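You operate a simulated robot arm through the tools that you are given. There is no shell and no other tool. Be economical: measure what you need, move in short steps, check, and stop when the job is done.

You run a simulated robot arm. Do the job below in one go: nothing can be reset, and whatever is moved stays where it is left.

Task
Set the red fence to the fence card's length and lay the long bright offcut between stop and fence.
Fine: free the fence clamp to slide it, tighten it after; the other offcuts stay. Where these are worked on the way, their far stop is far enough and under half their travel is too little: fence clamp.

It is judged by the outcome, as a careful person would: the job done as asked, and still so three seconds after it is handed in. It fails if anything else is knocked over, pushed out of place, dropped, spilled or broken.

Robot
A 7-joint arm with a two-finger gripper on a trunk, on a base that drives. Base frame: it is fixed to the floor where the robot stands at the start and does not move with it; the origin is under the middle of the robot, x ahead of it, y to its left, z up; the surface under the hand at the start is at about z = 900. Units: mm, rad, N and s.
With the tool pointing down near the work surface it reaches from about 320 to 760 mm from the robot's upright axis, wherever it stands. Its first joint turns from -2.496 to 2.496 rad. Places, roughly: fence card [600, 400, 900]; fence clamp [500, 0, 1000]; gap between stop and fence [400, 300, 900]; red fence [500, 0, 900]. Payload 2.45 kg.
The TCP is the grasp point between the finger pads, 26 mm short of the fingertips. In the tool frame z runs along the fingers and y along their closing line. Largest opening 96 mm; the body of the gripper starts 69 mm behind the TCP.
Orientation is that of the tool frame in the base frame, as a unit quaternion [w, x, y, z]. With the fingers straight down and closing along the base's y, the tool's x points along the base's -x, its y along +y and its z along -z.

Tools
- The arm moves only by the tool play_rows. Its argument "steps" is one flat list of numbers, 7 for each row, row after row: the shift along the base's x, y, z in mm, then the turn, a rotation vector about the base's x, y, z in rad, then the closure, from 0 (fully open) to 1 (shut). In form: [dx, dy, dz, rx, ry, rz, fingers, dx, dy, dz, rx, ry, rz, fingers, ...]. A call has 1 to 10 rows; each row shifts and turns the commanded pose from where the row before left it. Each row takes 0.2 s and may step no farther than 50 mm and 0.15 rad from the row before; otherwise, or with a gripper value out of range, the whole call is refused. Where a pose cannot be reached the arm comes as near as it can. A force on the tool above 40 N (or 10 N above the force at the start of the call, whichever is more), or a blocked arm, ends the call early, and 0.2 s more pass. The fingers move at their own pace and stop on an object; they squeeze with about 43 N. The grip force told is the motor's: it shows also when the fingers shut on nothing. Time passes only in rows, and 0.2 s behind the last, so rows that do not move let the fingers close. The reply holds the time, the measured pose of the TCP, the force on the tool along the base axes, the opening and the grip force, in the units named above and with some noise, with the torque about the TCP (base axes, N m) and any sound that the robot's microphone picked up.
- Cameras (640 x 400 px; columns grow to the right, rows downward): "scene" is now at [36.4, 184.4, 1513.1]; the picture's right is [0.03, -1.00, 0.00], its down [-0.62, -0.02, -0.79] and it looks along [0.79, 0.02, -0.62] (base axes); focal length 259 px, centre (320, 200). "wrist" rides on the gripper at [82, 3, -98] in the tool frame; the picture's right is [-0.04, 1.00, 0.00], its down [-0.73, -0.03, -0.68] and it looks along [-0.68, -0.03, 0.73] (tool axes); focal length 256 px, centre (320, 200).
- grab_frame(camera): a new picture of that camera. It takes no simulated time.
- move_column(by): slides the trunk up (or, below 0, down) by that many mm; the arm and the scene camera ride with it, the base frame stays. It gives what a move gives, with no picture.
- steer(legs): drives the robot by 1 to 6 legs, each [ahead, turn to the left] in mm and rad, along the robot's own axes; the way and the turn of a leg run together, so that a leg with both is an arc; at most 1500 mm and 3.142 rad a leg. The arm and the cameras ride along, it lands a little off, and it stops where it bumps. It gives what a move gives.
- head_to(pan, tilt): turns the head with the scene camera to pan (to the left, within 2.705 rad either way) and tilt (down, from -0.506 to 1.204), counted from straight ahead of the robot. It gives what a move gives.
- point_at(camera, pixels): for up to 12 pixels [column, row] of the newest picture of that camera ("zoom" is the newest enlarged one), the place [x, y, z] in the base frame of the surface seen there, good to about 2 mm. It takes no simulated time.
- enlarge(camera, box): a new picture of the part [left, top, right, bottom] of that camera's present view, enlarged. It takes no simulated time.
- sign_off(): hands the job in; it is judged then, once.

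Work in short steps. Measure before you move; look again where a grasp or a placing could have gone wrong, and mend it. You have 80 turns and 52 pictures in all, those below and enlarged ones among them. Open the gripper and draw the arm clear of the work before you hand the job in, unless the task says otherwise; then end with one line.

The tools are called after "Call:" by a JSON object that holds its "fn" and its "kwargs". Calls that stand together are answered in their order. play_rows: Moves the arm, as the interface text tells. Its arguments: {"type":"object","properties":{"steps":{"type":"array","items":{"type":"number"}}},"required":["steps"]} The other tools are called the same way: move_column (by) slides the trunk up or down; steer (legs) drives the base; head_to (pan, tilt) turns the head that bears the scene camera; grab_frame (camera) takes a picture; point_at (camera, pixels) gives the place of the surface under pixels of a picture; enlarge (camera, box) takes an enlarged picture of a part of a camera's view; sign_off () hands the job in.

At the start:

```text
clock: 0.0
tool_pos: [412.7, 182.8, 1237.2]
tcp_rot: [0.0, 0.001, 1.0, -0.001]
contact_force: [0.1, 0.1, -0.1]
wrist_torque: [0.0, -0.01, 0.01]
width: 95.9
grip_force: 0.0
trunk travel left (down, up): [-550.0, 90.0]
robot x, y, heading: [-2.5, -2.1, 0.002]
head pan, tilt: [0.026, 0.667]
```

scene: 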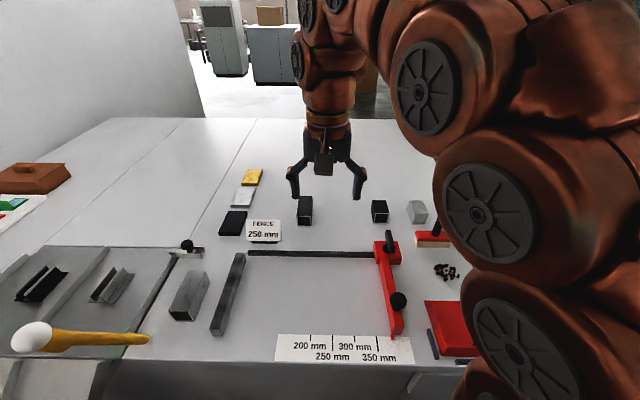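
wrist: 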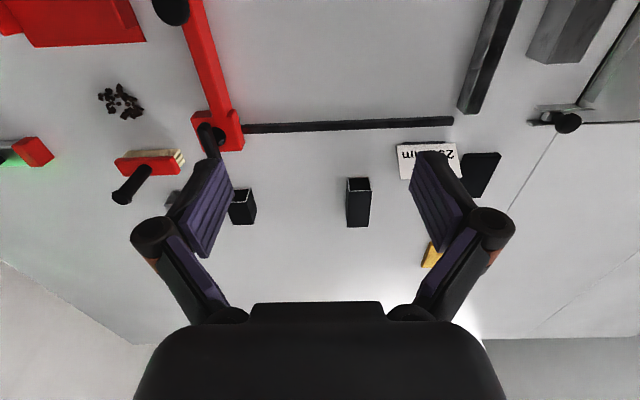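

The scene shows the card "FENCE 250 mm" at (264,230), the red fence around (390,290), the scale at (345,348). I enlarge both areas to read them.

Call:
{"fn": "enlarge", "kwargs": {"camera": "scene", "box": [200, 220, 440, 370]}}

Call:
{"fn": "enlarge", "kwargs": {"camera": "scene", "box": [0, 150, 280, 325]}}

```text
2.67 times, centred on (320, 295) of scene
```

zoom: 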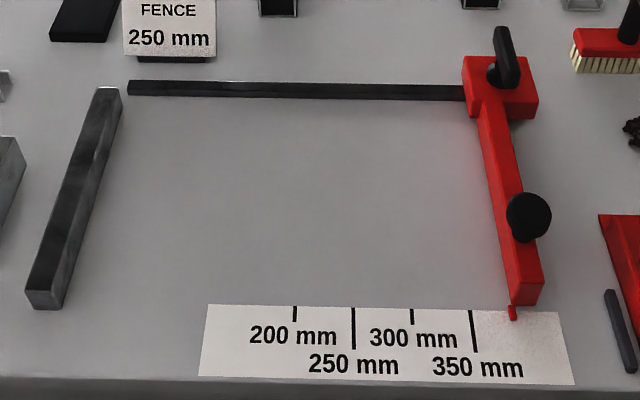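

```text
2.29 times, centred on (140, 238) of scene
```

zoom: 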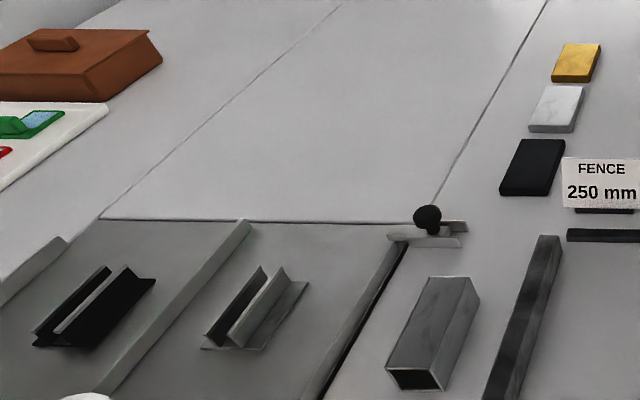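

Now I measure the key features: stop bar, rail, fence, pointer, scale ticks, and the possible offcuts.

Call:
{"fn": "enlarge", "kwargs": {"camera": "scene", "box": [200, 220, 440, 370]}}

Call:
{"fn": "point_at", "kwargs": {"camera": "zoom", "pixels": [[110, 92], [45, 295], [60, 298], [118, 98], [135, 88], [455, 93], [514, 314], [353, 325], [473, 325], [515, 285], [505, 45], [530, 212]]}}

Call:
{"fn": "point_at", "kwargs": {"camera": "scene", "pixels": [[190, 272], [206, 274], [169, 312], [190, 318], [305, 198], [305, 215], [380, 202], [380, 216], [415, 205], [419, 217], [233, 222], [243, 197]]}}

```text
2.67 times, centred on (320, 295) of scene
```

zoom: 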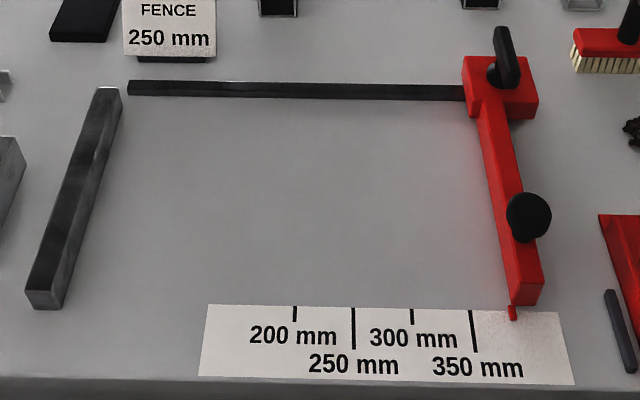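

```text
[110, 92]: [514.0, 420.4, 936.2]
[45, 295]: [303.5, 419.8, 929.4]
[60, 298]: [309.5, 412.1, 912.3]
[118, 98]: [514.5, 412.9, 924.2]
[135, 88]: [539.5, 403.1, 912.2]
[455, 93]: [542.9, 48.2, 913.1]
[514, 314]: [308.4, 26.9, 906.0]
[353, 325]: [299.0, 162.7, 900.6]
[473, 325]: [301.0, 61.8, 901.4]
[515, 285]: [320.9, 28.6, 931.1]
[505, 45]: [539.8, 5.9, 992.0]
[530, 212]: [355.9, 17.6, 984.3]
```

```text
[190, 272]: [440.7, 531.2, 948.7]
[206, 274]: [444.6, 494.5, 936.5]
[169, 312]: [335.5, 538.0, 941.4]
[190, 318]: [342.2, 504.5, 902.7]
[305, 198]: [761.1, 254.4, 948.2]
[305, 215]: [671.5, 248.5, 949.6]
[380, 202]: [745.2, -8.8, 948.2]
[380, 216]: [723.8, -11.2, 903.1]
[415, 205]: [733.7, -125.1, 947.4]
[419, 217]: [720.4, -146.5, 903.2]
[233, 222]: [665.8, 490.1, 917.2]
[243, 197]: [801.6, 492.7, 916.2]
```

The stop face is at y≈412, the 250 mark at y≈162, and the pointer at y≈27. I check the offcuts and the left-hand area, with the head turned left.

Call:
{"fn": "head_to", "kwargs": {"pan": 0.5, "tilt": 0.8}}

Call:
{"fn": "grab_frame", "kwargs": {"camera": "scene"}}

```text
clock: 0.9
tool_pos: [411.2, 183.9, 1236.9]
tcp_rot: [0.0, -0.001, 1.0, -0.001]
contact_force: [-0.2, -0.4, 0.1]
wrist_torque: [0.02, 0.0, -0.02]
width: 96.2
grip_force: 0.0
trunk travel left (down, up): [-550.0, 90.0]
robot x, y, heading: [-2.5, -1.9, -0.0]
head pan, tilt: [0.499, 0.799]
```

```text
46 pictures are left
```

scene: 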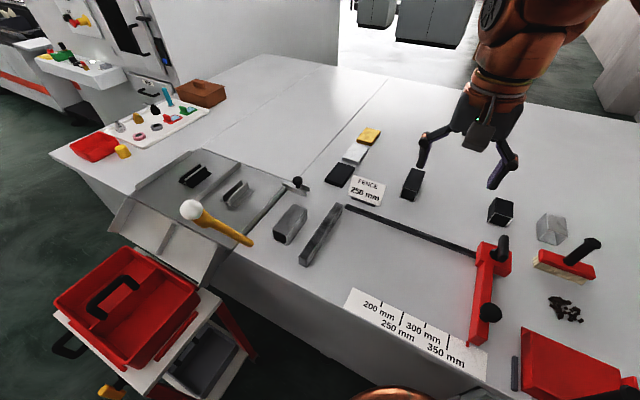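

The tray pieces are V-blocks; the long bright tube is at (290,223). I enlarge the fence with its lever (502,245) and knob (490,312).

Call:
{"fn": "enlarge", "kwargs": {"camera": "scene", "box": [430, 215, 590, 365]}}

Call:
{"fn": "enlarge", "kwargs": {"camera": "wrist", "box": [120, 0, 280, 200]}}

```text
2.67 times, centred on (510, 290) of scene
```

zoom: 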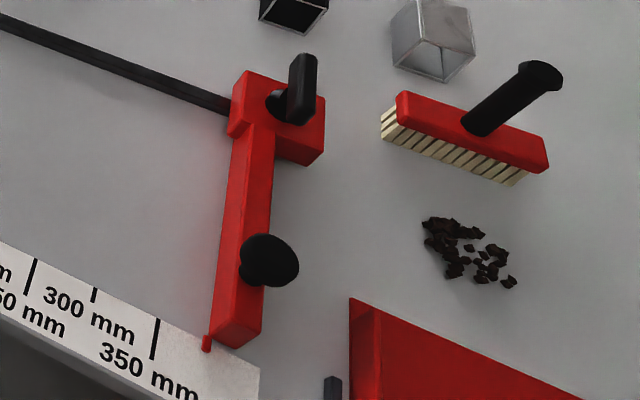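

```text
2.00 times, centred on (200, 100) of wrist
```

zoom: 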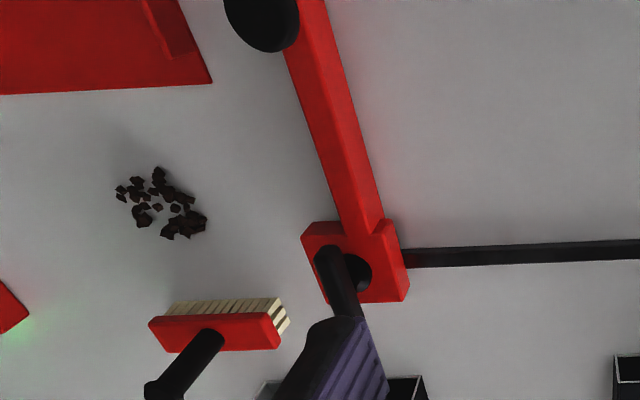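

I need the geometry of the clamp lever and knob, so I measure several points in this wrist enlargement, then the scene one.

Call:
{"fn": "point_at", "kwargs": {"camera": "zoom", "pixels": [[328, 252], [340, 275], [350, 305], [335, 260], [364, 270], [360, 285], [315, 270], [395, 240], [388, 290], [262, 20], [240, 10], [375, 220]]}}

Call:
{"fn": "enlarge", "kwargs": {"camera": "scene", "box": [460, 225, 540, 355]}}

```text
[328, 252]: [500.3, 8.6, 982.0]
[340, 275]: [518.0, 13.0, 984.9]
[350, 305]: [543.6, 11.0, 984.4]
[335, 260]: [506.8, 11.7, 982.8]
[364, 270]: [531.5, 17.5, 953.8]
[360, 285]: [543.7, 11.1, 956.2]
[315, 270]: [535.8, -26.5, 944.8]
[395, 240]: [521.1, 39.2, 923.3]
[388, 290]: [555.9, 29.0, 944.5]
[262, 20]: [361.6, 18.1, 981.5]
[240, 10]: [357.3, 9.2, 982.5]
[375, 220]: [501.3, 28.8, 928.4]
```

```text
3.08 times, centred on (500, 290) of scene
```

zoom: 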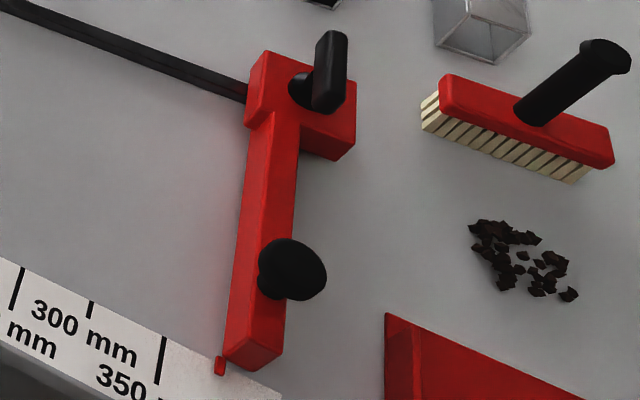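

I measure the lever's extents and knob in this scene enlargement.

Call:
{"fn": "point_at", "kwargs": {"camera": "zoom", "pixels": [[330, 35], [344, 40], [318, 50], [316, 105], [335, 105], [340, 75], [325, 70], [300, 90], [222, 365], [290, 265], [232, 340], [275, 350]]}}

```text
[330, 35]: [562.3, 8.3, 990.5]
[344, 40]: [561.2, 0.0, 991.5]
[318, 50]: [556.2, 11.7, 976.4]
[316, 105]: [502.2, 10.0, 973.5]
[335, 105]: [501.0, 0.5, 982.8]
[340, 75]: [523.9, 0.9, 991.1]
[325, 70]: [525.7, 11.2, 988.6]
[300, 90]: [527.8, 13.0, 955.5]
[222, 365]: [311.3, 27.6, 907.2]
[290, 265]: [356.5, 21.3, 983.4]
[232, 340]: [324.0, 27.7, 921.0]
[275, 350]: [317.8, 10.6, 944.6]
```

The lever is a T-bar, x 500–563, y −1…12, z ≈970–992, with its centre at about (531, 5.5). The fence's left face and pointer are at y≈28. I move above the lever with the fingers open.

Call:
{"fn": "play_rows", "kwargs": {"steps": [15, -22.3, -24.6, 0, 0, 0, 0, 15, -22.3, -24.6, 0, 0, 0, 0, 15, -22.3, -24.6, 0, 0, 0, 0, 15, -22.3, -24.6, 0, 0, 0, 0, 15, -22.3, -24.6, 0, 0, 0, 0, 15, -22.3, -24.6, 0, 0, 0, 0, 15, -22.3, -24.6, 0, 0, 0, 0, 15, -22.3, -24.6, 0, 0, 0, 0.4, 0, 0, 0, 0, 0, 0, 0.4]}}

Call:
{"fn": "grab_frame", "kwargs": {"camera": "wrist"}}

```text
clock: 2.9
tool_pos: [531.7, 1.9, 1039.8]
tcp_rot: [0.0, 0.0, 1.0, 0.0]
contact_force: [0.5, -0.2, 0.1]
wrist_torque: [0.02, 0.02, -0.03]
width: 57.8
grip_force: 0.0
trunk travel left (down, up): [-550.0, 90.0]
robot x, y, heading: [1.3, -0.8, -0.001]
head pan, tilt: [0.499, 0.799]
```

```text
42 pictures are left
```

wrist: 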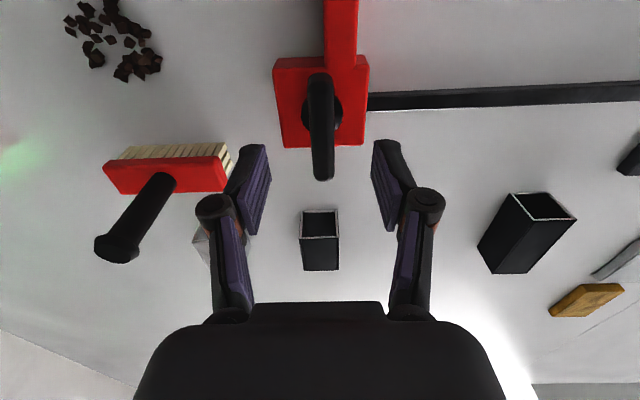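

The lever spans (320,75)–(322,180). I re-measure its ends and the boss from here.

Call:
{"fn": "point_at", "kwargs": {"camera": "wrist", "pixels": [[320, 76], [309, 110], [332, 110], [322, 165], [323, 176], [337, 110], [304, 110], [325, 120]]}}

```text
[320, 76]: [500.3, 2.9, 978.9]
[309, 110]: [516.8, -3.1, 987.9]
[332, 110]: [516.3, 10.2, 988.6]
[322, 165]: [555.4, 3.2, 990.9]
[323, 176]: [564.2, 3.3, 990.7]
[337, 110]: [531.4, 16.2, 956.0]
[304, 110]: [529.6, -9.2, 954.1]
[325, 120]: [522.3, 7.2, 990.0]
```

Lever centre is ≈(532, 3.5). I descend to z≈986 and close on it.

Call:
{"fn": "play_rows", "kwargs": {"steps": [0, 1.5, -20, 0, 0, 0, 0.4, 0, 0, -20, 0, 0, 0, 0.4, 0, 0, -14, 0, 0, 0, 0.4, 0, 0, 0, 0, 0, 0, 0.9, 0, 0, 0, 0, 0, 0, 0.9, 0, 0, 0, 0, 0, 0, 0.9, 0, 0, 0, 0, 0, 0, 0.9]}}

```text
clock: 4.5
tool_pos: [531.1, 4.3, 986.1]
tcp_rot: [0.0, 0.001, 1.0, 0.0]
contact_force: [1.7, -13.8, 0.0]
wrist_torque: [-0.4, -0.3, -0.11]
width: 17.5
grip_force: 38.4
trunk travel left (down, up): [-550.0, 90.0]
robot x, y, heading: [0.1, -1.1, 0.001]
head pan, tilt: [0.499, 0.799]
```

Gripped (17.5 mm wide). I try a counter-clockwise turn in small steps and watch the torque.

Call:
{"fn": "play_rows", "kwargs": {"steps": [0, 0, 0, 0, 0, 0.1, 0.9, 0, 0, 0, 0, 0, 0.1, 0.9, 0, 0, 0, 0, 0, 0.1, 0.9]}}

Call:
{"fn": "grab_frame", "kwargs": {"camera": "wrist"}}

```text
clock: 5.3
tool_pos: [531.3, 4.7, 986.2]
tcp_rot: [-0.001, -0.149, 0.989, 0.001]
contact_force: [-5.5, -15.5, -14.4]
wrist_torque: [-0.11, -0.58, -0.1]
width: 17.3
grip_force: 43.2
trunk travel left (down, up): [-550.0, 90.0]
robot x, y, heading: [0.5, -3.0, 0.002]
head pan, tilt: [0.499, 0.799]
```

```text
41 pictures are left
```

wrist: 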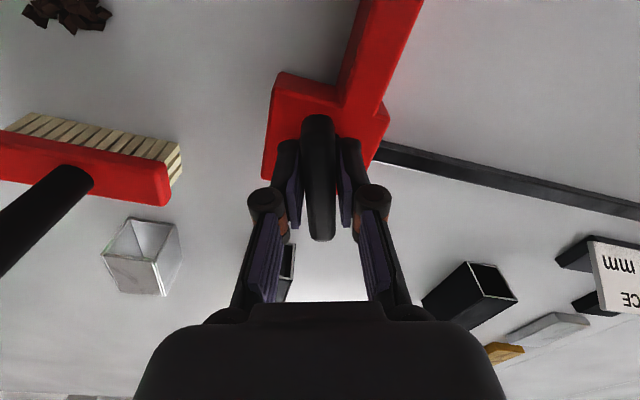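

The lever has turned with the gripper by about 0.3 rad at low torque. I keep turning.

Call:
{"fn": "play_rows", "kwargs": {"steps": [0, 0, 0, 0, 0, 0.13, 0.9, 0, 0, 0, 0, 0, 0.13, 0.9, 0, 0, 0, 0, 0, 0.13, 0.9, 0, 0, 0, 0, 0, 0.13, 0.9, 0, 0, 0, 0, 0, 0.13, 0.9]}}

```text
clock: 6.5
tool_pos: [533.4, 5.4, 987.6]
tcp_rot: [0.001, -0.457, 0.889, 0.001]
contact_force: [7.0, -2.3, -22.4]
wrist_torque: [-0.32, 0.05, -0.01]
width: 17.6
grip_force: 43.4
trunk travel left (down, up): [-550.0, 90.0]
robot x, y, heading: [1.0, -1.1, -0.005]
head pan, tilt: [0.499, 0.799]
```

Now at 0.95 rad, still free. I continue.

Call:
{"fn": "play_rows", "kwargs": {"steps": [0, 0, 0, 0, 0, 0.13, 0.9, 0, 0, 0, 0, 0, 0.13, 0.9, 0, 0, 0, 0, 0, 0.13, 0.9, 0, 0, 0, 0, 0, 0.13, 0.9, 0, 0, 0, 0, 0, 0.1, 0.9]}}

Call:
{"fn": "grab_frame", "kwargs": {"camera": "wrist"}}

```text
clock: 7.5
tool_pos: [534.7, 4.8, 987.0]
tcp_rot: [0.002, -0.663, 0.749, -0.002]
contact_force: [20.1, 0.8, -15.8]
wrist_torque: [-0.14, -0.44, -0.12]
width: 17.8
grip_force: 42.7
trunk travel left (down, up): [-550.0, 90.0]
robot x, y, heading: [-1.8, 0.7, -0.002]
head pan, tilt: [0.499, 0.799]
stopped in row 5: the force on the tool passed its limit at 41 N (the readings are from after the stop); the commanded pose is now the measured one
```

```text
40 pictures are left
```

wrist: 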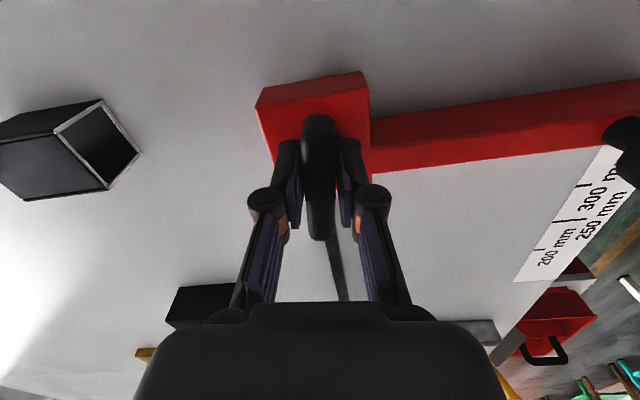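

At 1.45 rad the call stopped because of side load (x drifted to 534.7). I try turning a bit further now the command has been re-based.

Call:
{"fn": "play_rows", "kwargs": {"steps": [0, 0, 0, 0, 0, 0.06, 0.9, 0, 0, 0, 0, 0, 0.06, 0.9, 0, 0, 0, 0, 0, 0.06, 0.9]}}

```text
clock: 8.3
tool_pos: [536.3, 3.9, 987.0]
tcp_rot: [-0.002, 0.718, -0.696, 0.003]
contact_force: [19.5, 0.3, -18.0]
wrist_torque: [0.2, -0.47, -0.16]
width: 17.6
grip_force: 42.9
trunk travel left (down, up): [-550.0, 90.0]
robot x, y, heading: [-1.8, 1.1, -0.002]
head pan, tilt: [0.499, 0.799]
stopped in row 3: the force on the tool passed its limit at 41 N (the readings are from after the stop); the commanded pose is now the measured one
```

The hand is at about 92° with a growing side load. I open to relieve it and look at the lever.

Call:
{"fn": "play_rows", "kwargs": {"steps": [0, 0, 0, 0, 0, 0, 0.5, 0, 0, 0, 0, 0, 0, 0.5, 0, 0, 0, 0, 0, 0, 0.5, 0, 0, 40, 0, 0, 0, 0.5]}}

Call:
{"fn": "grab_frame", "kwargs": {"camera": "wrist"}}

Call:
{"fn": "enlarge", "kwargs": {"camera": "scene", "box": [430, 205, 590, 305]}}

```text
clock: 9.3
tool_pos: [535.3, 4.9, 1027.1]
tcp_rot: [-0.003, 0.717, -0.697, 0.003]
contact_force: [0.5, -0.6, -0.9]
wrist_torque: [0.01, 0.02, 0.01]
width: 47.8
grip_force: 0.0
trunk travel left (down, up): [-550.0, 90.0]
robot x, y, heading: [-2.0, 0.1, -0.001]
head pan, tilt: [0.499, 0.799]
```

```text
39 pictures are left
```

wrist: 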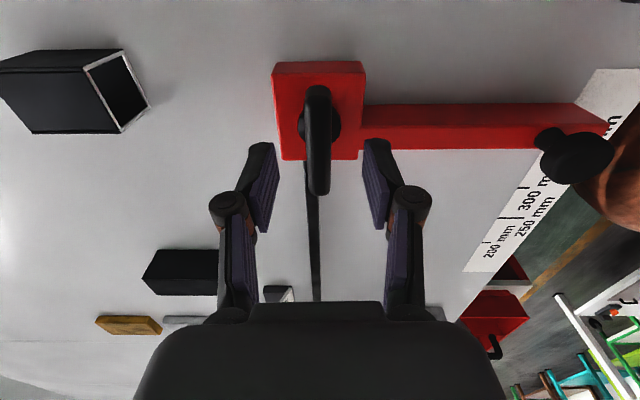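

```text
4.00 times, centred on (510, 255) of scene
```

zoom: 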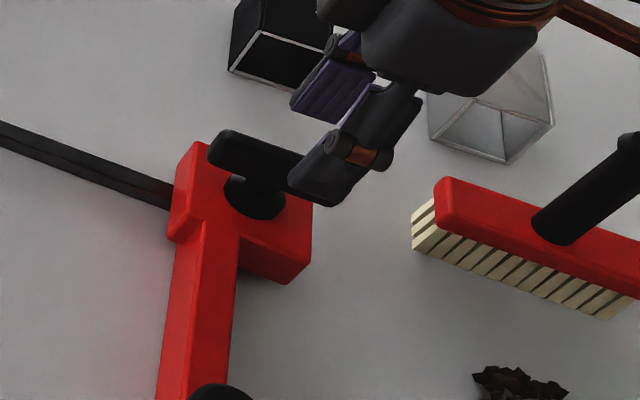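

The lever now lies along y. I measure its ends and centre to re-centre before testing for a hard stop.

Call:
{"fn": "point_at", "kwargs": {"camera": "wrist", "pixels": [[317, 90], [307, 120], [330, 120], [319, 150], [320, 190], [340, 125], [300, 125], [365, 110], [480, 108]]}}

```text
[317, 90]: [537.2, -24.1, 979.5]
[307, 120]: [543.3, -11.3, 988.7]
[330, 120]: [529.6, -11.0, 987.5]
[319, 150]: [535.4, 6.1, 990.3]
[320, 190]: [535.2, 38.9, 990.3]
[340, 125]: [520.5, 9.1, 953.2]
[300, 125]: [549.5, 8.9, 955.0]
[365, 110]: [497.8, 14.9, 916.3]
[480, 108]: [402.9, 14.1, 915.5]
```

Lever centre is ≈(535.5, 5.5), and the hand is now centred. I re-grip and turn on gently to find the stop.

Call:
{"fn": "play_rows", "kwargs": {"steps": [0, 0.5, -41, 0, 0, 0, 0.5, 0, 0, 0, 0, 0, 0, 0.9, 0, 0, 0, 0, 0, 0, 0.9, 0, 0, 0, 0, 0, 0, 0.9, 0, 0, 0, 0, 0, 0.06, 0.9, 0, 0, 0, 0, 0, 0.06, 0.9, 0, 0, 0, 0, 0, 0.06, 0.9, 0, 0, 0, 0, 0, 0.06, 0.9]}}

```text
clock: 11.1
tool_pos: [536.3, 4.4, 987.5]
tcp_rot: [-0.004, 0.796, -0.606, 0.003]
contact_force: [23.6, -6.1, 5.7]
wrist_torque: [0.0, -0.58, -0.38]
width: 23.7
grip_force: 9.8
trunk travel left (down, up): [-550.0, 90.0]
robot x, y, heading: [-0.2, 3.3, -0.004]
head pan, tilt: [0.499, 0.799]
```

The opening widened to 23.7 mm, so the fingers are skewing on a stopped lever. I rotate back and open to check.

Call:
{"fn": "play_rows", "kwargs": {"steps": [0, 0, 0, 0, 0, 0, 0.5, 0, 0, 0, 0, 0, 0, 0.5, 0, 0, 40, 0, 0, 0, 0.5]}}

Call:
{"fn": "grab_frame", "kwargs": {"camera": "wrist"}}

```text
clock: 11.9
tool_pos: [533.7, 3.9, 1027.4]
tcp_rot: [-0.004, 0.795, -0.606, 0.004]
contact_force: [0.4, -0.4, 0.4]
wrist_torque: [0.01, 0.04, 0.0]
width: 47.9
grip_force: 0.1
trunk travel left (down, up): [-550.0, 90.0]
robot x, y, heading: [4.8, 2.9, -0.0]
head pan, tilt: [0.499, 0.799]
```

```text
37 pictures are left
```

wrist: 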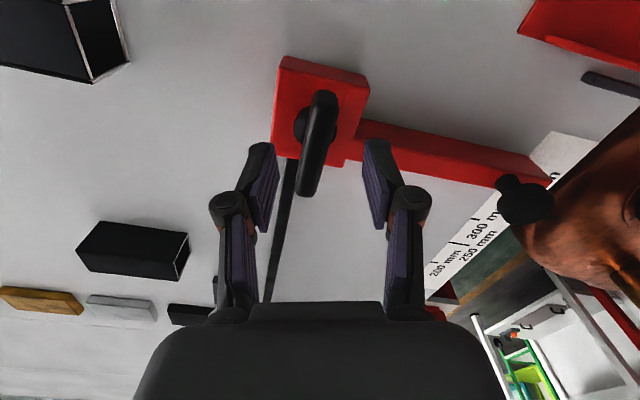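

The lever has stayed at about 90°, so it's at its stop and the clamp is free. Next I turn the hand back and go above the knob at about (357, 15).

Call:
{"fn": "play_rows", "kwargs": {"steps": [0, 0, 20, 0, 0, -0.14, 0.1, -10, 0, 20, 0, 0, -0.14, 0.1, -20, 1, 10, 0, 0, -0.14, 0.1, -20, 1, 5, 0, 0, -0.14, 0.1, -20, 1, 0, 0, 0, -0.14, 0.1, -20, 1, 0, 0, 0, -0.14, 0.1, -20, 1, 0, 0, 0, -0.14, 0.1, -20, 1, 0, 0, 0, -0.14, 0.1, -20, 1, 0, 0, 0, -0.14, 0.1, -20, 1, 0, 0, 0, -0.14, 0.1]}}

Call:
{"fn": "play_rows", "kwargs": {"steps": [0, 0, 0, 0, 0, -0.14, 0.1, 0, 0, 0, 0, 0, -0.14, 0.1, 0, 0, 0, 0, 0, -0.15, 0.1, 0, 0, 0, 0, 0, 0, 0.1]}}

Call:
{"fn": "grab_frame", "kwargs": {"camera": "wrist"}}

```text
clock: 14.1
tool_pos: [364.8, 15.2, 1083.2]
tcp_rot: [0.001, -0.218, 0.976, -0.004]
contact_force: [0.0, -0.9, -0.2]
wrist_torque: [0.0, 0.03, -0.01]
width: 86.4
grip_force: 0.1
trunk travel left (down, up): [-550.0, 90.0]
robot x, y, heading: [0.2, 2.2, -0.001]
head pan, tilt: [0.499, 0.799]
```

```text
clock: 15.1
tool_pos: [365.5, 14.6, 1082.3]
tcp_rot: [0.0, -0.006, 1.0, -0.004]
contact_force: [-0.2, 0.0, 0.1]
wrist_torque: [0.02, -0.02, -0.01]
width: 86.6
grip_force: 0.1
trunk travel left (down, up): [-550.0, 90.0]
robot x, y, heading: [-0.4, -0.6, -0.0]
head pan, tilt: [0.499, 0.799]
```

```text
36 pictures are left
```

wrist: 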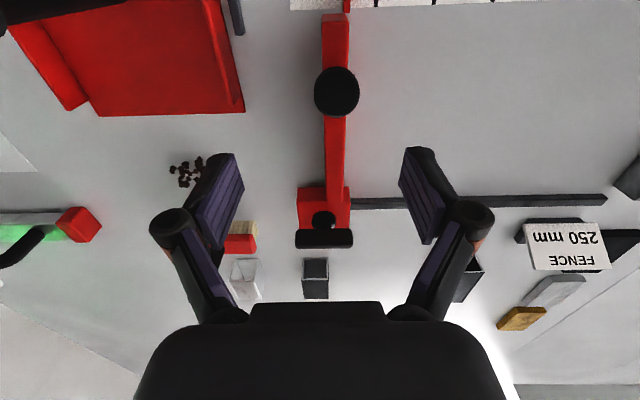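

The knob is at (336,92). I measure it and the nearby pan edge.

Call:
{"fn": "point_at", "kwargs": {"camera": "wrist", "pixels": [[336, 70], [336, 92], [317, 92], [356, 92], [336, 112], [242, 110], [220, 20], [335, 135], [328, 150], [346, 150], [236, 20]]}}

```text
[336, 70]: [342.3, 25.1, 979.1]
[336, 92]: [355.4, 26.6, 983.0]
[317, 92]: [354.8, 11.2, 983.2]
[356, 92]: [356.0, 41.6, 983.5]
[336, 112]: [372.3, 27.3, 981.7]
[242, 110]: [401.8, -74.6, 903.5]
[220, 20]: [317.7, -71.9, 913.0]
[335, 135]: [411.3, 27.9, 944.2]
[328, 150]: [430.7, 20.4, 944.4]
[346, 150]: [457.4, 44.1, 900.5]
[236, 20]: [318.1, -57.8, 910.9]
```

The knob's centre is (357, 26.5), diameter about 33, top at 984 — the fence drifted slightly when freed. I descend and grip at z≈975.

Call:
{"fn": "play_rows", "kwargs": {"steps": [-8.5, 12, -30, 0, 0, 0, 0.1, 0, 0, -30, 0, 0, 0, 0.1, 0, 0, -30, 0, 0, 0, 0.1, 0, 0, -17, 0, 0, 0, 0.1, 0, 0, 0, 0, 0, 0, 0.8, 0, 0, 0, 0, 0, 0, 0.8, 0, 0, 0, 0, 0, 0, 0.8, 0, 0, 0, 0, 0, 0, 0.8, 0, 0, 0, 0, 0, 0, 0.8]}}

Call:
{"fn": "grab_frame", "kwargs": {"camera": "wrist"}}

```text
clock: 17.1
tool_pos: [356.2, 26.7, 976.1]
tcp_rot: [0.001, -0.007, 1.0, -0.004]
contact_force: [0.1, 0.1, -1.7]
wrist_torque: [0.02, -0.09, 0.0]
width: 34.4
grip_force: 45.2
trunk travel left (down, up): [-550.0, 90.0]
robot x, y, heading: [3.1, -4.3, 0.001]
head pan, tilt: [0.499, 0.799]
```

```text
35 pictures are left
```

wrist: 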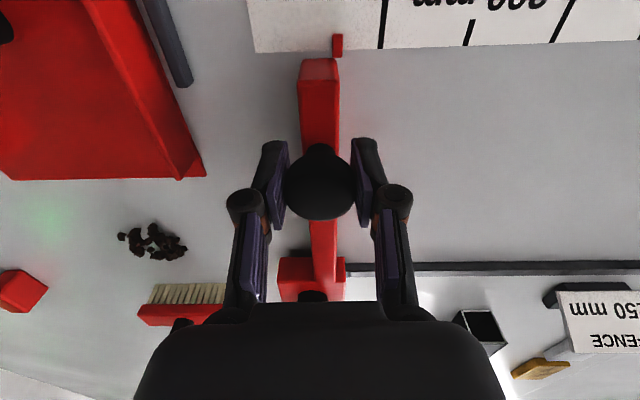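

Knob gripped at 34 mm. I measure the pointer (337,45) and the ticks in this view.

Call:
{"fn": "point_at", "kwargs": {"camera": "wrist", "pixels": [[333, 45], [337, 50], [341, 45], [338, 85], [334, 90], [380, 30], [467, 30], [556, 30]]}}

```text
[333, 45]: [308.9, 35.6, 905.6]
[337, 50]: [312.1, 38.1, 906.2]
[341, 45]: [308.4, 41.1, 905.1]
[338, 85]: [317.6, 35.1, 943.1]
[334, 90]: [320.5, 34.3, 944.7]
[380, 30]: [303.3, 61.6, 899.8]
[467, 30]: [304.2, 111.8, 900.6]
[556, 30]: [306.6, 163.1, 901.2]
```

The pointer is at y≈38.3 and the 250 tick at ≈162.5. I slide +118 mm first, slowly.

Call:
{"fn": "play_rows", "kwargs": {"steps": [0, 6, 0, 0, 0, 0, 0.8, 0, 12, 0, 0, 0, 0, 0.8, 0, 12, 0, 0, 0, 0, 0.8, 0, 12, 0, 0, 0, 0, 0.8, 0, 12, 0, 0, 0, 0, 0.8, 0, 12, 0, 0, 0, 0, 0.8, 0, 12, 0, 0, 0, 0, 0.8, 0, 12, 0, 0, 0, 0, 0.8, 0, 12, 0, 0, 0, 0, 0.8, 0, 12, 0, 0, 0, 0, 0.8]}}

Call:
{"fn": "grab_frame", "kwargs": {"camera": "wrist"}}

```text
clock: 19.3
tool_pos: [354.8, 138.7, 972.9]
tcp_rot: [-0.001, -0.007, 1.0, -0.004]
contact_force: [-2.4, -4.9, -4.8]
wrist_torque: [0.07, -0.07, 0.09]
width: 34.5
grip_force: 44.8
trunk travel left (down, up): [-550.0, 90.0]
robot x, y, heading: [1.1, -0.7, 0.001]
head pan, tilt: [0.499, 0.799]
```

```text
34 pictures are left
```

wrist: 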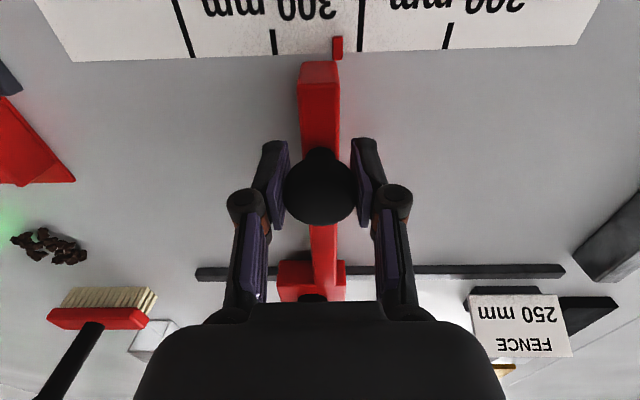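

It slid well; the pointer is just short of the 250 tick at (360,30). I measure both, the fence face and the stop face.

Call:
{"fn": "point_at", "kwargs": {"camera": "wrist", "pixels": [[333, 48], [338, 48], [342, 48], [360, 42], [358, 42], [363, 42], [189, 42], [338, 75], [339, 100], [340, 125], [572, 255], [590, 278]]}}

Call:
{"fn": "enlarge", "kwargs": {"camera": "wrist", "box": [280, 0, 400, 140]}}

```text
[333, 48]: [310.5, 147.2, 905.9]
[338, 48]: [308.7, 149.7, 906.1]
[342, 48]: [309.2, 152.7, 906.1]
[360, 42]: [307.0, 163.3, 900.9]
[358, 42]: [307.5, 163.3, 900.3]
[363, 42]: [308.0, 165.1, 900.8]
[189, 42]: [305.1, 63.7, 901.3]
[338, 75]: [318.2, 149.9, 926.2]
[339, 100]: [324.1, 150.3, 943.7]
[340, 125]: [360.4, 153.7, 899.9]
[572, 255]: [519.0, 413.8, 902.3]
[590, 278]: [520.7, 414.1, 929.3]
```

```text
2.86 times, centred on (340, 70) of wrist
```

zoom: 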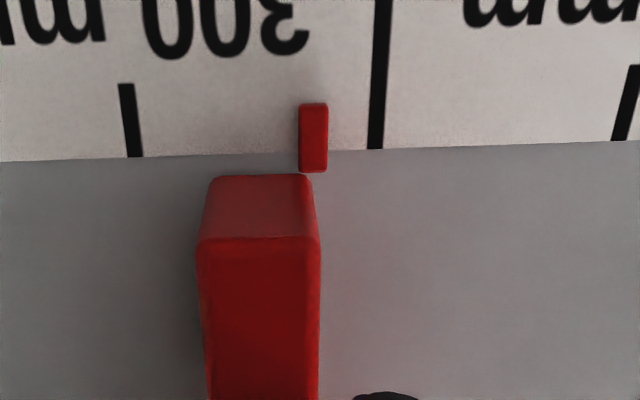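

Pointer and face are at y≈150, tick at ≈163.2, stop face at ≈413.4. I slide +13 mm more and re-check.

Call:
{"fn": "play_rows", "kwargs": {"steps": [0, 5, 0, 0, 0, 0, 0.8, 0, 5, 0, 0, 0, 0, 0.8, 0, 3, 0, 0, 0, 0, 0.8, 0, 0, 0, 0, 0, 0, 0.8]}}

Call:
{"fn": "enlarge", "kwargs": {"camera": "wrist", "box": [280, 0, 400, 140]}}

Call:
{"fn": "point_at", "kwargs": {"camera": "zoom", "pixels": [[300, 140], [313, 140], [326, 140], [312, 190], [312, 230]]}}

```text
clock: 20.3
tool_pos: [355.2, 152.3, 973.6]
tcp_rot: [-0.002, -0.005, 1.0, -0.005]
contact_force: [-9.3, -5.3, -21.6]
wrist_torque: [-0.07, 0.89, -0.16]
width: 34.2
grip_force: 44.7
trunk travel left (down, up): [-550.0, 90.0]
robot x, y, heading: [0.4, -2.7, -0.0]
head pan, tilt: [0.499, 0.799]
```

```text
2.86 times, centred on (340, 70) of wrist
```

zoom: 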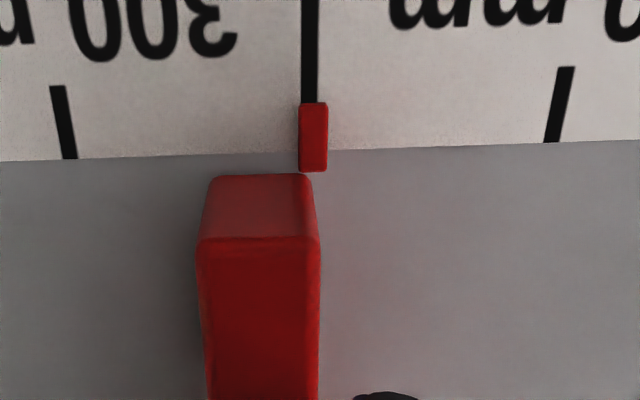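

```text
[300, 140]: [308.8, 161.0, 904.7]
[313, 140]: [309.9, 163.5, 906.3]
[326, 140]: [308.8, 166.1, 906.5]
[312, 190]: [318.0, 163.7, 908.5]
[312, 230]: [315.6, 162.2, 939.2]
```

The pointer sits on the 250 tick (163.5 vs 163.2). I release the knob, lift, and go toward the lever.

Call:
{"fn": "play_rows", "kwargs": {"steps": [0, 0, 0, 0, 0, 0, 0.4, 0, 0, 0, 0, 0, 0, 0.2, 0, 0, 0, 0, 0, 0, 0.2, 0, 0, 40, 0, 0, 0, 0.2, 10, 0, 40, 0, 0, 0, 0.3, 40, -4, 0, 0, 0, 0, 0.4, 45, -4, 0, 0, 0, 0, 0.4, 40, -4, 0, 0, 0, 0, 0.4, 35, -2, 0, 0, 0, 0, 0.4]}}

Call:
{"fn": "grab_frame", "kwargs": {"camera": "wrist"}}

```text
clock: 22.3
tool_pos: [525.5, 139.7, 1054.9]
tcp_rot: [0.0, -0.006, 1.0, -0.004]
contact_force: [-0.1, 0.3, 0.7]
wrist_torque: [0.0, -0.07, 0.01]
width: 57.6
grip_force: 0.0
trunk travel left (down, up): [-550.0, 90.0]
robot x, y, heading: [1.6, -0.8, -0.001]
head pan, tilt: [0.499, 0.799]
```

```text
31 pictures are left
```

wrist: 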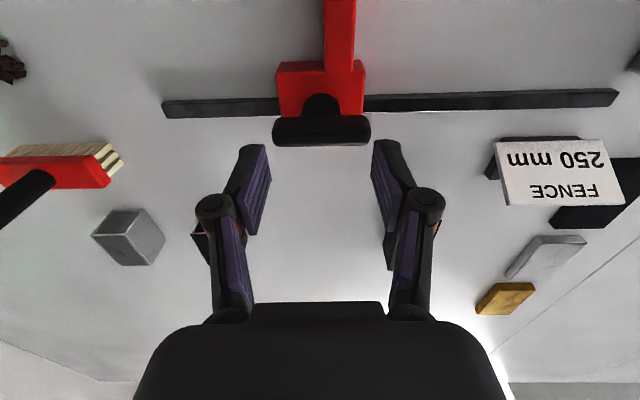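

The lever spans (273–371, 130). I measure its ends and centre.

Call:
{"fn": "point_at", "kwargs": {"camera": "wrist", "pixels": [[276, 125], [368, 125], [322, 118], [322, 140], [322, 130], [290, 135], [355, 135], [305, 105], [338, 105]]}}

```text
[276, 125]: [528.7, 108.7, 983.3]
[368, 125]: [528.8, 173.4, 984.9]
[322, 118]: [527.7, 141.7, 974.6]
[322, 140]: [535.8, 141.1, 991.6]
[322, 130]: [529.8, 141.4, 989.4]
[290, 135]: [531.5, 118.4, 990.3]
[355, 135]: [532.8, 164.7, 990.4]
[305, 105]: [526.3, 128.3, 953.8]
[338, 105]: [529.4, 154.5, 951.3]
```

Lever centre ≈(535, 141), lying along y. I turn the hand by +1.57 above it.

Call:
{"fn": "play_rows", "kwargs": {"steps": [2, 0, 0, 0, 0, 0.145, 0.4, 2, 0, 0, 0, 0, 0.145, 0.4, 2, 0, 0, 0, 0, 0.145, 0.4, 2, 0, 0, 0, 0, 0.145, 0.4, 1.5, 1.3, 0, 0, 0, 0.145, 0.4, 0, 0, 0, 0, 0, 0.145, 0.4, 0, 0, 0, 0, 0, 0.145, 0.4, 0, 0, 0, 0, 0, 0.145, 0.4, 0, 0, 0, 0, 0, 0.145, 0.4, 0, 0, 0, 0, 0, 0.145, 0.4]}}

Call:
{"fn": "play_rows", "kwargs": {"steps": [0, 0, -15, 0, 0, 0.125, 0.4, 0, 0, 0, 0, 0, 0, 0.4]}}

Call:
{"fn": "grab_frame", "kwargs": {"camera": "wrist"}}

```text
clock: 24.5
tool_pos: [535.3, 140.2, 1055.6]
tcp_rot: [0.003, -0.668, 0.744, -0.003]
contact_force: [0.1, -0.4, 0.6]
wrist_torque: [-0.01, 0.02, -0.01]
width: 57.5
grip_force: 0.1
trunk travel left (down, up): [-550.0, 90.0]
robot x, y, heading: [-0.9, 1.2, 0.001]
head pan, tilt: [0.499, 0.799]
```

```text
clock: 25.1
tool_pos: [532.9, 141.4, 1039.6]
tcp_rot: [-0.003, 0.713, -0.701, 0.003]
contact_force: [0.0, -0.3, 0.0]
wrist_torque: [-0.01, 0.01, -0.01]
width: 57.6
grip_force: 0.1
trunk travel left (down, up): [-550.0, 90.0]
robot x, y, heading: [0.1, -0.7, 0.005]
head pan, tilt: [0.499, 0.799]
```

```text
30 pictures are left
```

wrist: 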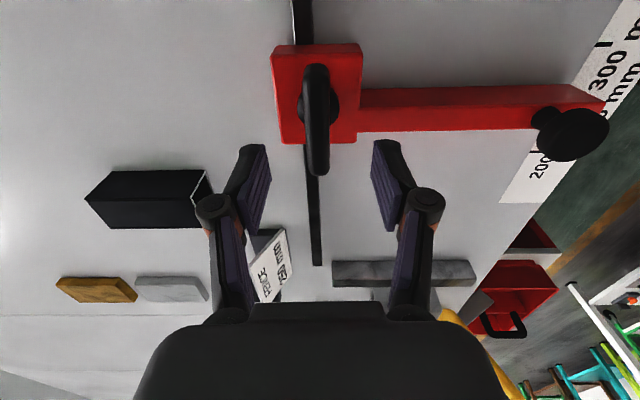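

Call:
{"fn": "point_at", "kwargs": {"camera": "wrist", "pixels": [[304, 100], [328, 100], [316, 70], [318, 140], [319, 170], [299, 105], [338, 105]]}}

```text
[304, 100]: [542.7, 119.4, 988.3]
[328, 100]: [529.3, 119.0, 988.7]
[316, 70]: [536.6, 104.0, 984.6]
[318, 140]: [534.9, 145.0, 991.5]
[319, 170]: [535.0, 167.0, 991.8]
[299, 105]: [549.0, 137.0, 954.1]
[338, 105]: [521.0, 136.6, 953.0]
```

The lever is centred on x≈535.5, y≈140. I descend, close, and turn −0.3 rad first.

Call:
{"fn": "play_rows", "kwargs": {"steps": [0.5, -0.5, -25, 0, 0, 0, 0.4, 0, 0, -29, 0, 0, 0, 0.4, 0, 0, 0, 0, 0, 0, 0.9, 0, 0, 0, 0, 0, 0, 0.9, 0, 0, 0, 0, 0, 0, 0.9, 0, 0, 0, 0, 0, -0.1, 0.9, 0, 0, 0, 0, 0, -0.1, 0.9, 0, 0, 0, 0, 0, -0.1, 0.9]}}

```text
clock: 26.9
tool_pos: [535.7, 138.7, 987.4]
tcp_rot: [0.003, -0.6, 0.8, -0.004]
contact_force: [7.3, 0.4, 18.0]
wrist_torque: [-0.41, -0.07, 0.04]
width: 17.4
grip_force: 43.0
trunk travel left (down, up): [-550.0, 90.0]
robot x, y, heading: [-3.4, 2.1, 0.001]
head pan, tilt: [0.499, 0.799]
```

Turning freely. I continue toward the tight stop.

Call:
{"fn": "play_rows", "kwargs": {"steps": [0, 0, 0, 0, 0, -0.13, 0.9, 0, 0, 0, 0, 0, -0.13, 0.9, 0, 0, 0, 0, 0, -0.13, 0.9, 0, 0, 0, 0, 0, -0.13, 0.9, 0, 0, 0, 0, 0, -0.13, 0.9]}}

```text
clock: 28.1
tool_pos: [536.4, 139.5, 986.4]
tcp_rot: [0.001, -0.312, 0.95, -0.003]
contact_force: [19.2, -1.5, 26.1]
wrist_torque: [-0.04, -0.52, 0.01]
width: 17.4
grip_force: 43.1
trunk travel left (down, up): [-550.0, 90.0]
robot x, y, heading: [-1.2, 1.0, -0.004]
head pan, tilt: [0.499, 0.799]
```

0.63 rad remains. I continue with a small x correction to relieve the load.

Call:
{"fn": "play_rows", "kwargs": {"steps": [1, 0, 1, 0, 0, -0.12, 0.9, 0, 0, 0, 0, 0, -0.12, 0.9, 0, 0, 0, 0, 0, -0.12, 0.9, 0, 0, 0, 0, 0, -0.12, 0.9, 0, 0, 0, 0, 0, -0.1, 0.9]}}

Call:
{"fn": "grab_frame", "kwargs": {"camera": "wrist"}}

```text
clock: 29.3
tool_pos: [536.0, 138.4, 986.2]
tcp_rot: [-0.001, -0.028, 1.0, -0.005]
contact_force: [9.2, 0.5, 12.1]
wrist_torque: [-0.06, -0.34, 0.0]
width: 17.5
grip_force: 43.1
trunk travel left (down, up): [-550.0, 90.0]
robot x, y, heading: [3.7, -0.2, -0.002]
head pan, tilt: [0.499, 0.799]
```

```text
29 pictures are left
```

wrist: 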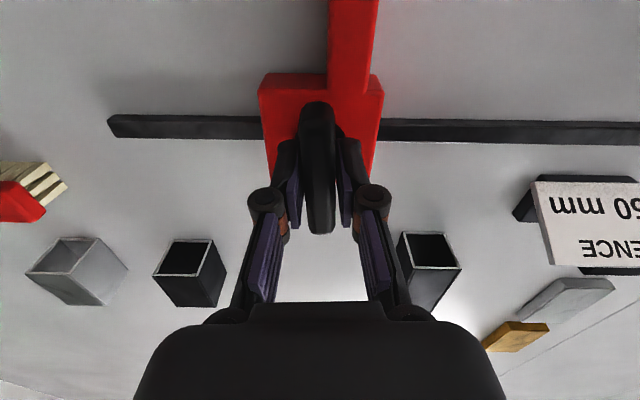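

Almost back to along x (0.06 rad left). I turn a touch further to seat it against the tight stop, then open.

Call:
{"fn": "play_rows", "kwargs": {"steps": [0, 0, 0, 0, 0, -0.05, 0.9, 0, 0, 0, 0, 0, -0.05, 0.9, 0, 0, 0, 0, 0, -0.03, 0.9, 0, 0, 0, 0, 0, 0, 0.9]}}

```text
clock: 30.3
tool_pos: [535.2, 139.3, 985.3]
tcp_rot: [-0.002, 0.037, 0.999, -0.004]
contact_force: [-4.4, 0.3, -9.4]
wrist_torque: [0.15, 0.17, 0.19]
width: 17.7
grip_force: 42.8
trunk travel left (down, up): [-550.0, 90.0]
robot x, y, heading: [-1.3, 0.7, -0.001]
head pan, tilt: [0.499, 0.799]
```

Now at −0.07 rad with torque rising to 0.19 and the width growing, so it looks seated. I open, lift and look.

Call:
{"fn": "play_rows", "kwargs": {"steps": [0, 0, 0, 0, 0, 0.07, 0.5, 0, 0, 0, 0, 0, 0, 0.4, 0, 0, 40, 0, 0, 0, 0.4, 0, 0, 40, 0, 0, 0, 0.1, -40, 0, 20, 0, 0, 0, 0, -40, 0, 0, 0, 0, 0, 0, -40, 0, 0, 0, 0, 0, 0]}}

Call:
{"fn": "grab_frame", "kwargs": {"camera": "wrist"}}

```text
clock: 31.9
tool_pos: [415.2, 142.1, 1087.3]
tcp_rot: [-0.001, 0.002, 1.0, -0.004]
contact_force: [0.1, -0.1, -0.8]
wrist_torque: [0.01, 0.02, -0.01]
width: 95.8
grip_force: 0.1
trunk travel left (down, up): [-550.0, 90.0]
robot x, y, heading: [-0.7, -4.6, 0.005]
head pan, tilt: [0.499, 0.799]
```

```text
28 pictures are left
```

wrist: 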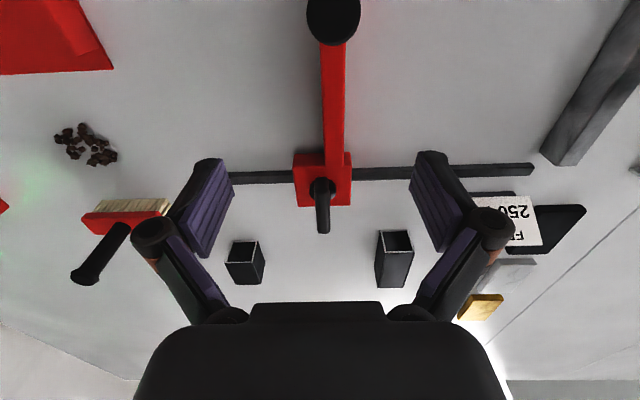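

The lever is back along x. I check pointer and lever with the scene camera.

Call:
{"fn": "head_to", "kwargs": {"pan": 0.2, "tilt": 0.85}}

Call:
{"fn": "grab_frame", "kwargs": {"camera": "scene"}}

```text
clock: 32.7
tool_pos: [416.6, 141.5, 1087.2]
tcp_rot: [0.001, 0.001, 1.0, -0.005]
contact_force: [0.8, 0.4, -0.6]
wrist_torque: [-0.01, -0.05, -0.03]
width: 96.0
grip_force: 0.0
trunk travel left (down, up): [-550.0, 90.0]
robot x, y, heading: [1.7, 4.2, -0.002]
head pan, tilt: [0.201, 0.85]
```

```text
27 pictures are left
```

scene: 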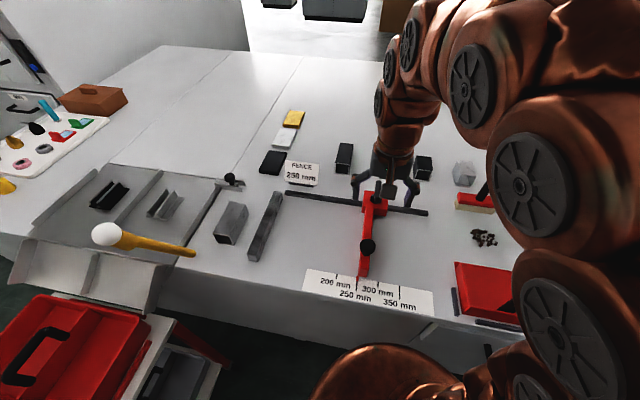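

Call:
{"fn": "enlarge", "kwargs": {"camera": "scene", "box": [300, 180, 440, 320]}}

Call:
{"fn": "point_at", "kwargs": {"camera": "scene", "pixels": [[358, 275], [358, 272], [283, 196], [281, 203], [252, 255], [256, 258], [379, 289]]}}

Call:
{"fn": "enlarge", "kwargs": {"camera": "scene", "box": [190, 180, 300, 270]}}

```text
2.86 times, centred on (370, 250) of scene
```

zoom: 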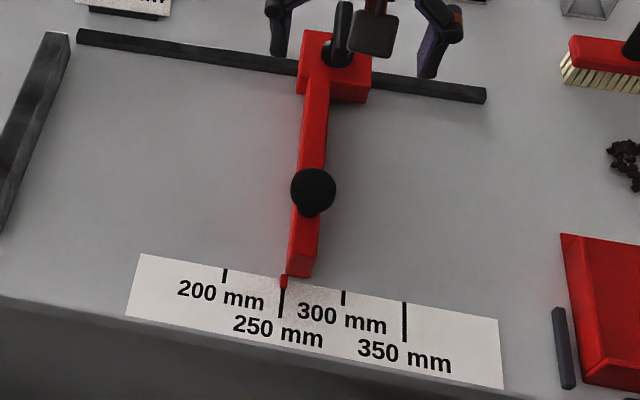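

```text
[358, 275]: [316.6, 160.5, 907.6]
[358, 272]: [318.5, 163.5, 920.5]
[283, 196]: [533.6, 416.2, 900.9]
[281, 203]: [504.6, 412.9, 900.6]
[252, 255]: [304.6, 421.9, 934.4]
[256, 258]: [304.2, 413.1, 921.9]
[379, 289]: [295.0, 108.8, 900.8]
```

```text
4.44 times, centred on (245, 225) of scene
```

zoom: 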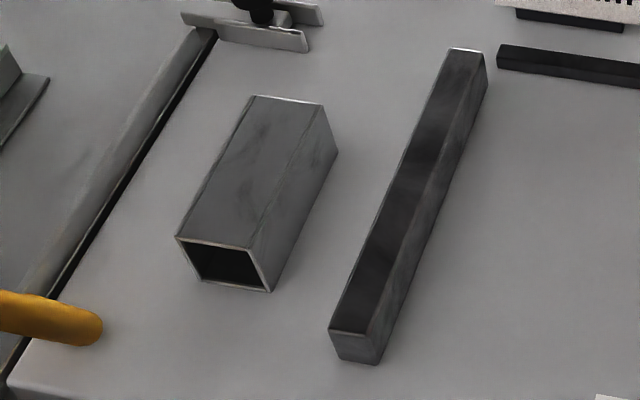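

The pointer is on the 250 tick. Now I measure the bright tube.

Call:
{"fn": "point_at", "kwargs": {"camera": "zoom", "pixels": [[254, 98], [320, 106], [180, 238], [247, 249], [216, 172], [265, 285], [335, 155], [268, 175], [300, 215], [290, 100], [215, 242]]}}

```text
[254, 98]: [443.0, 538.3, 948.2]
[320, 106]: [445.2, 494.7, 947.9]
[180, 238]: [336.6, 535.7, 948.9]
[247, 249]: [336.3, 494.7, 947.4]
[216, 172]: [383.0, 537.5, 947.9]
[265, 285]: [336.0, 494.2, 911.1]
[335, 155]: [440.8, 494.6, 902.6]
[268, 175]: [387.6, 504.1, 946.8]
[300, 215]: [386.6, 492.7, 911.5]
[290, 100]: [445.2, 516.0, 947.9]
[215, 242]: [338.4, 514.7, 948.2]
```

The tube spans x 336–445, y 493–538, top 948. I check clearance to the tray edge and the latch on its left.

Call:
{"fn": "point_at", "kwargs": {"camera": "zoom", "pixels": [[140, 165], [120, 160], [205, 40], [185, 45], [100, 325], [60, 290], [305, 45], [260, 5], [455, 52], [335, 335], [395, 205], [430, 130]]}}

```text
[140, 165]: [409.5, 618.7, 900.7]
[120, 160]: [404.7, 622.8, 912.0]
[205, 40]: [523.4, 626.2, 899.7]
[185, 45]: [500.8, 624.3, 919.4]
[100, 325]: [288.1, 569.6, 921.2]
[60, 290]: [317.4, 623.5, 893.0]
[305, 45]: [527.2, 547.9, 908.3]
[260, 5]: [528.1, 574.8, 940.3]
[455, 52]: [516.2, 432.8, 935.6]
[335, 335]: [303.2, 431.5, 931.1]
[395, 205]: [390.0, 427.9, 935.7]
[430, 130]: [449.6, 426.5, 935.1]
```

Clearance is plenty. I move at height to above the tube, opening ~72.

Call:
{"fn": "play_rows", "kwargs": {"steps": [-2.7, 41.5, 0, 0, 0, 0, 0.25, -2.7, 41.5, 0, 0, 0, 0, 0.25, -2.7, 41.5, 0, 0, 0, 0, 0.25, -2.7, 41.5, 0, 0, 0, 0, 0.25, -2.7, 41.5, 0, 0, 0, 0, 0.25, -2.7, 41.5, 0, 0, 0, 0, 0.25, -2.7, 41.5, 0, 0, 0, 0, 0.25, -2.7, 41.5, 0, 0, 0, 0, 0.25, -2.9, 41.5, 0, 0, 0, 0, 0.25, 0, 0, -40, 0, 0, 0, 0.25]}}

Call:
{"fn": "grab_frame", "kwargs": {"camera": "wrist"}}

```text
clock: 34.9
tool_pos: [392.5, 515.7, 1044.2]
tcp_rot: [0.0, 0.002, 1.0, -0.005]
contact_force: [0.2, -0.2, 0.3]
wrist_torque: [-0.02, -0.05, 0.01]
width: 71.8
grip_force: 0.1
trunk travel left (down, up): [-550.0, 90.0]
robot x, y, heading: [0.4, 2.4, -0.002]
head pan, tilt: [0.201, 0.85]
```

```text
24 pictures are left
```

wrist: 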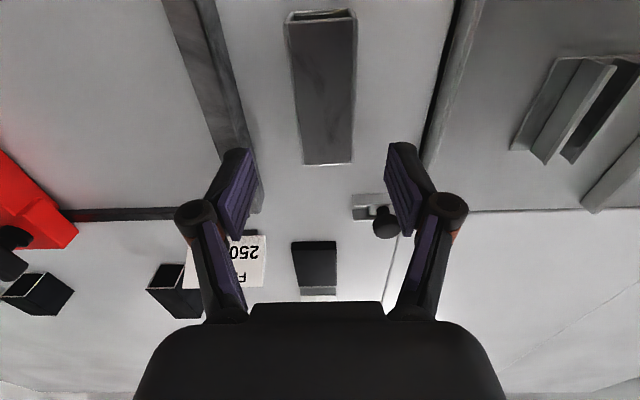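

The tube is centred between the fingers at (320,90). I descend to z≈932 and close.

Call:
{"fn": "play_rows", "kwargs": {"steps": [-1, 0, -40, 0, 0, 0, 0.25, 0, 0, -40, 0, 0, 0, 0.25, 0, 0, -33, 0, 0, 0, 0.25, 0, 0, 0, 0, 0, 0, 0.25, 0, 0, 0, 0, 0, 0, 0.7, 0, 0, 0, 0, 0, 0, 0.7, 0, 0, 0, 0, 0, 0, 0.7, 0, 0, 0, 0, 0, 0, 0.7]}}

```text
clock: 36.7
tool_pos: [389.5, 513.2, 932.6]
tcp_rot: [0.001, 0.002, 1.0, -0.004]
contact_force: [0.2, 1.3, 2.3]
wrist_torque: [-0.03, 0.0, 0.06]
width: 47.4
grip_force: 43.0
trunk travel left (down, up): [-550.0, 90.0]
robot x, y, heading: [-0.2, -1.8, 0.002]
head pan, tilt: [0.201, 0.85]
```

Gripped at 47 mm. I lift it and check.

Call:
{"fn": "play_rows", "kwargs": {"steps": [0, 0, 10, 0, 0, 0, 0.75, 0, 0, 20, 0, 0, 0, 0.75, 0, 0, 30, 0, 0, 0, 0.75, 0, 0, 30, 0, 0, 0, 0.75, 0, 0, 0, 0, 0, 0, 0.75]}}

Call:
{"fn": "grab_frame", "kwargs": {"camera": "wrist"}}

```text
clock: 37.9
tool_pos: [390.4, 511.8, 1022.7]
tcp_rot: [0.0, 0.002, 1.0, -0.004]
contact_force: [-0.4, -0.4, 1.2]
wrist_torque: [-0.04, 0.02, 0.02]
width: 23.8
grip_force: 0.2
trunk travel left (down, up): [-550.0, 90.0]
robot x, y, heading: [-2.5, -3.4, -0.001]
head pan, tilt: [0.201, 0.85]
```

```text
23 pictures are left
```

wrist: 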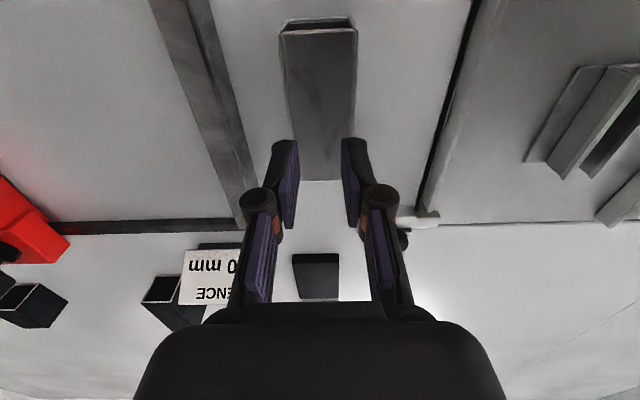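

The tube slipped out and stayed down (opening 23.8). I measure where it lies now.

Call:
{"fn": "point_at", "kwargs": {"camera": "wrist", "pixels": [[284, 32], [353, 28], [320, 20], [300, 175], [338, 178], [320, 100], [288, 100], [353, 100]]}}

```text
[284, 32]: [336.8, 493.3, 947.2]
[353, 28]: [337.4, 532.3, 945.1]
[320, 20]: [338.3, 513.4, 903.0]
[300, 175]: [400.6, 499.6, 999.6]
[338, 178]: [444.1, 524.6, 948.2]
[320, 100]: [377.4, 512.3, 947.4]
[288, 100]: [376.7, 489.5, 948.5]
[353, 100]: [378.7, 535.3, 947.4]
```

The tube is still upright at y≈512.5, x 336–445. I re-grip deeper with full closure and lift slowly.

Call:
{"fn": "play_rows", "kwargs": {"steps": [0, 0, 0, 0, 0, 0, 0.2, 0.5, 0.5, 0, 0, 0, 0, 0.2, 0, 0, 0, 0, 0, 0, 0.2, 0, 0, -35, 0, 0, 0, 0.2, 0, 0, -35, 0, 0, 0, 0.2, 0, 0, -22, 0, 0, 0, 0.2, 0, 0, 0, 0, 0, 0, 1, 0, 0, 0, 0, 0, 0, 1, 0, 0, 0, 0, 0, 0, 1, 0, 0, 0, 0, 0, 0, 1]}}

Call:
{"fn": "play_rows", "kwargs": {"steps": [0, 0, 2, 0, 0, 0, 1, 0, 0, 3, 0, 0, 0, 1, 0, 0, 4, 0, 0, 0, 1, 0, 0, 4, 0, 0, 0, 1, 0, 0, 4, 0, 0, 0, 1]}}

```text
clock: 40.1
tool_pos: [392.2, 512.2, 928.1]
tcp_rot: [0.0, 0.002, 1.0, -0.005]
contact_force: [-0.6, 0.7, 0.9]
wrist_torque: [0.04, 0.12, -0.02]
width: 47.0
grip_force: 43.0
trunk travel left (down, up): [-550.0, 90.0]
robot x, y, heading: [0.4, -0.7, 0.002]
head pan, tilt: [0.201, 0.85]
```

```text
clock: 41.3
tool_pos: [393.1, 513.5, 947.6]
tcp_rot: [0.001, 0.001, 1.0, -0.005]
contact_force: [-0.4, 0.5, -2.4]
wrist_torque: [-0.01, 0.02, 0.0]
width: 47.2
grip_force: 43.2
trunk travel left (down, up): [-550.0, 90.0]
robot x, y, heading: [-1.3, -1.9, 0.004]
head pan, tilt: [0.201, 0.85]
```

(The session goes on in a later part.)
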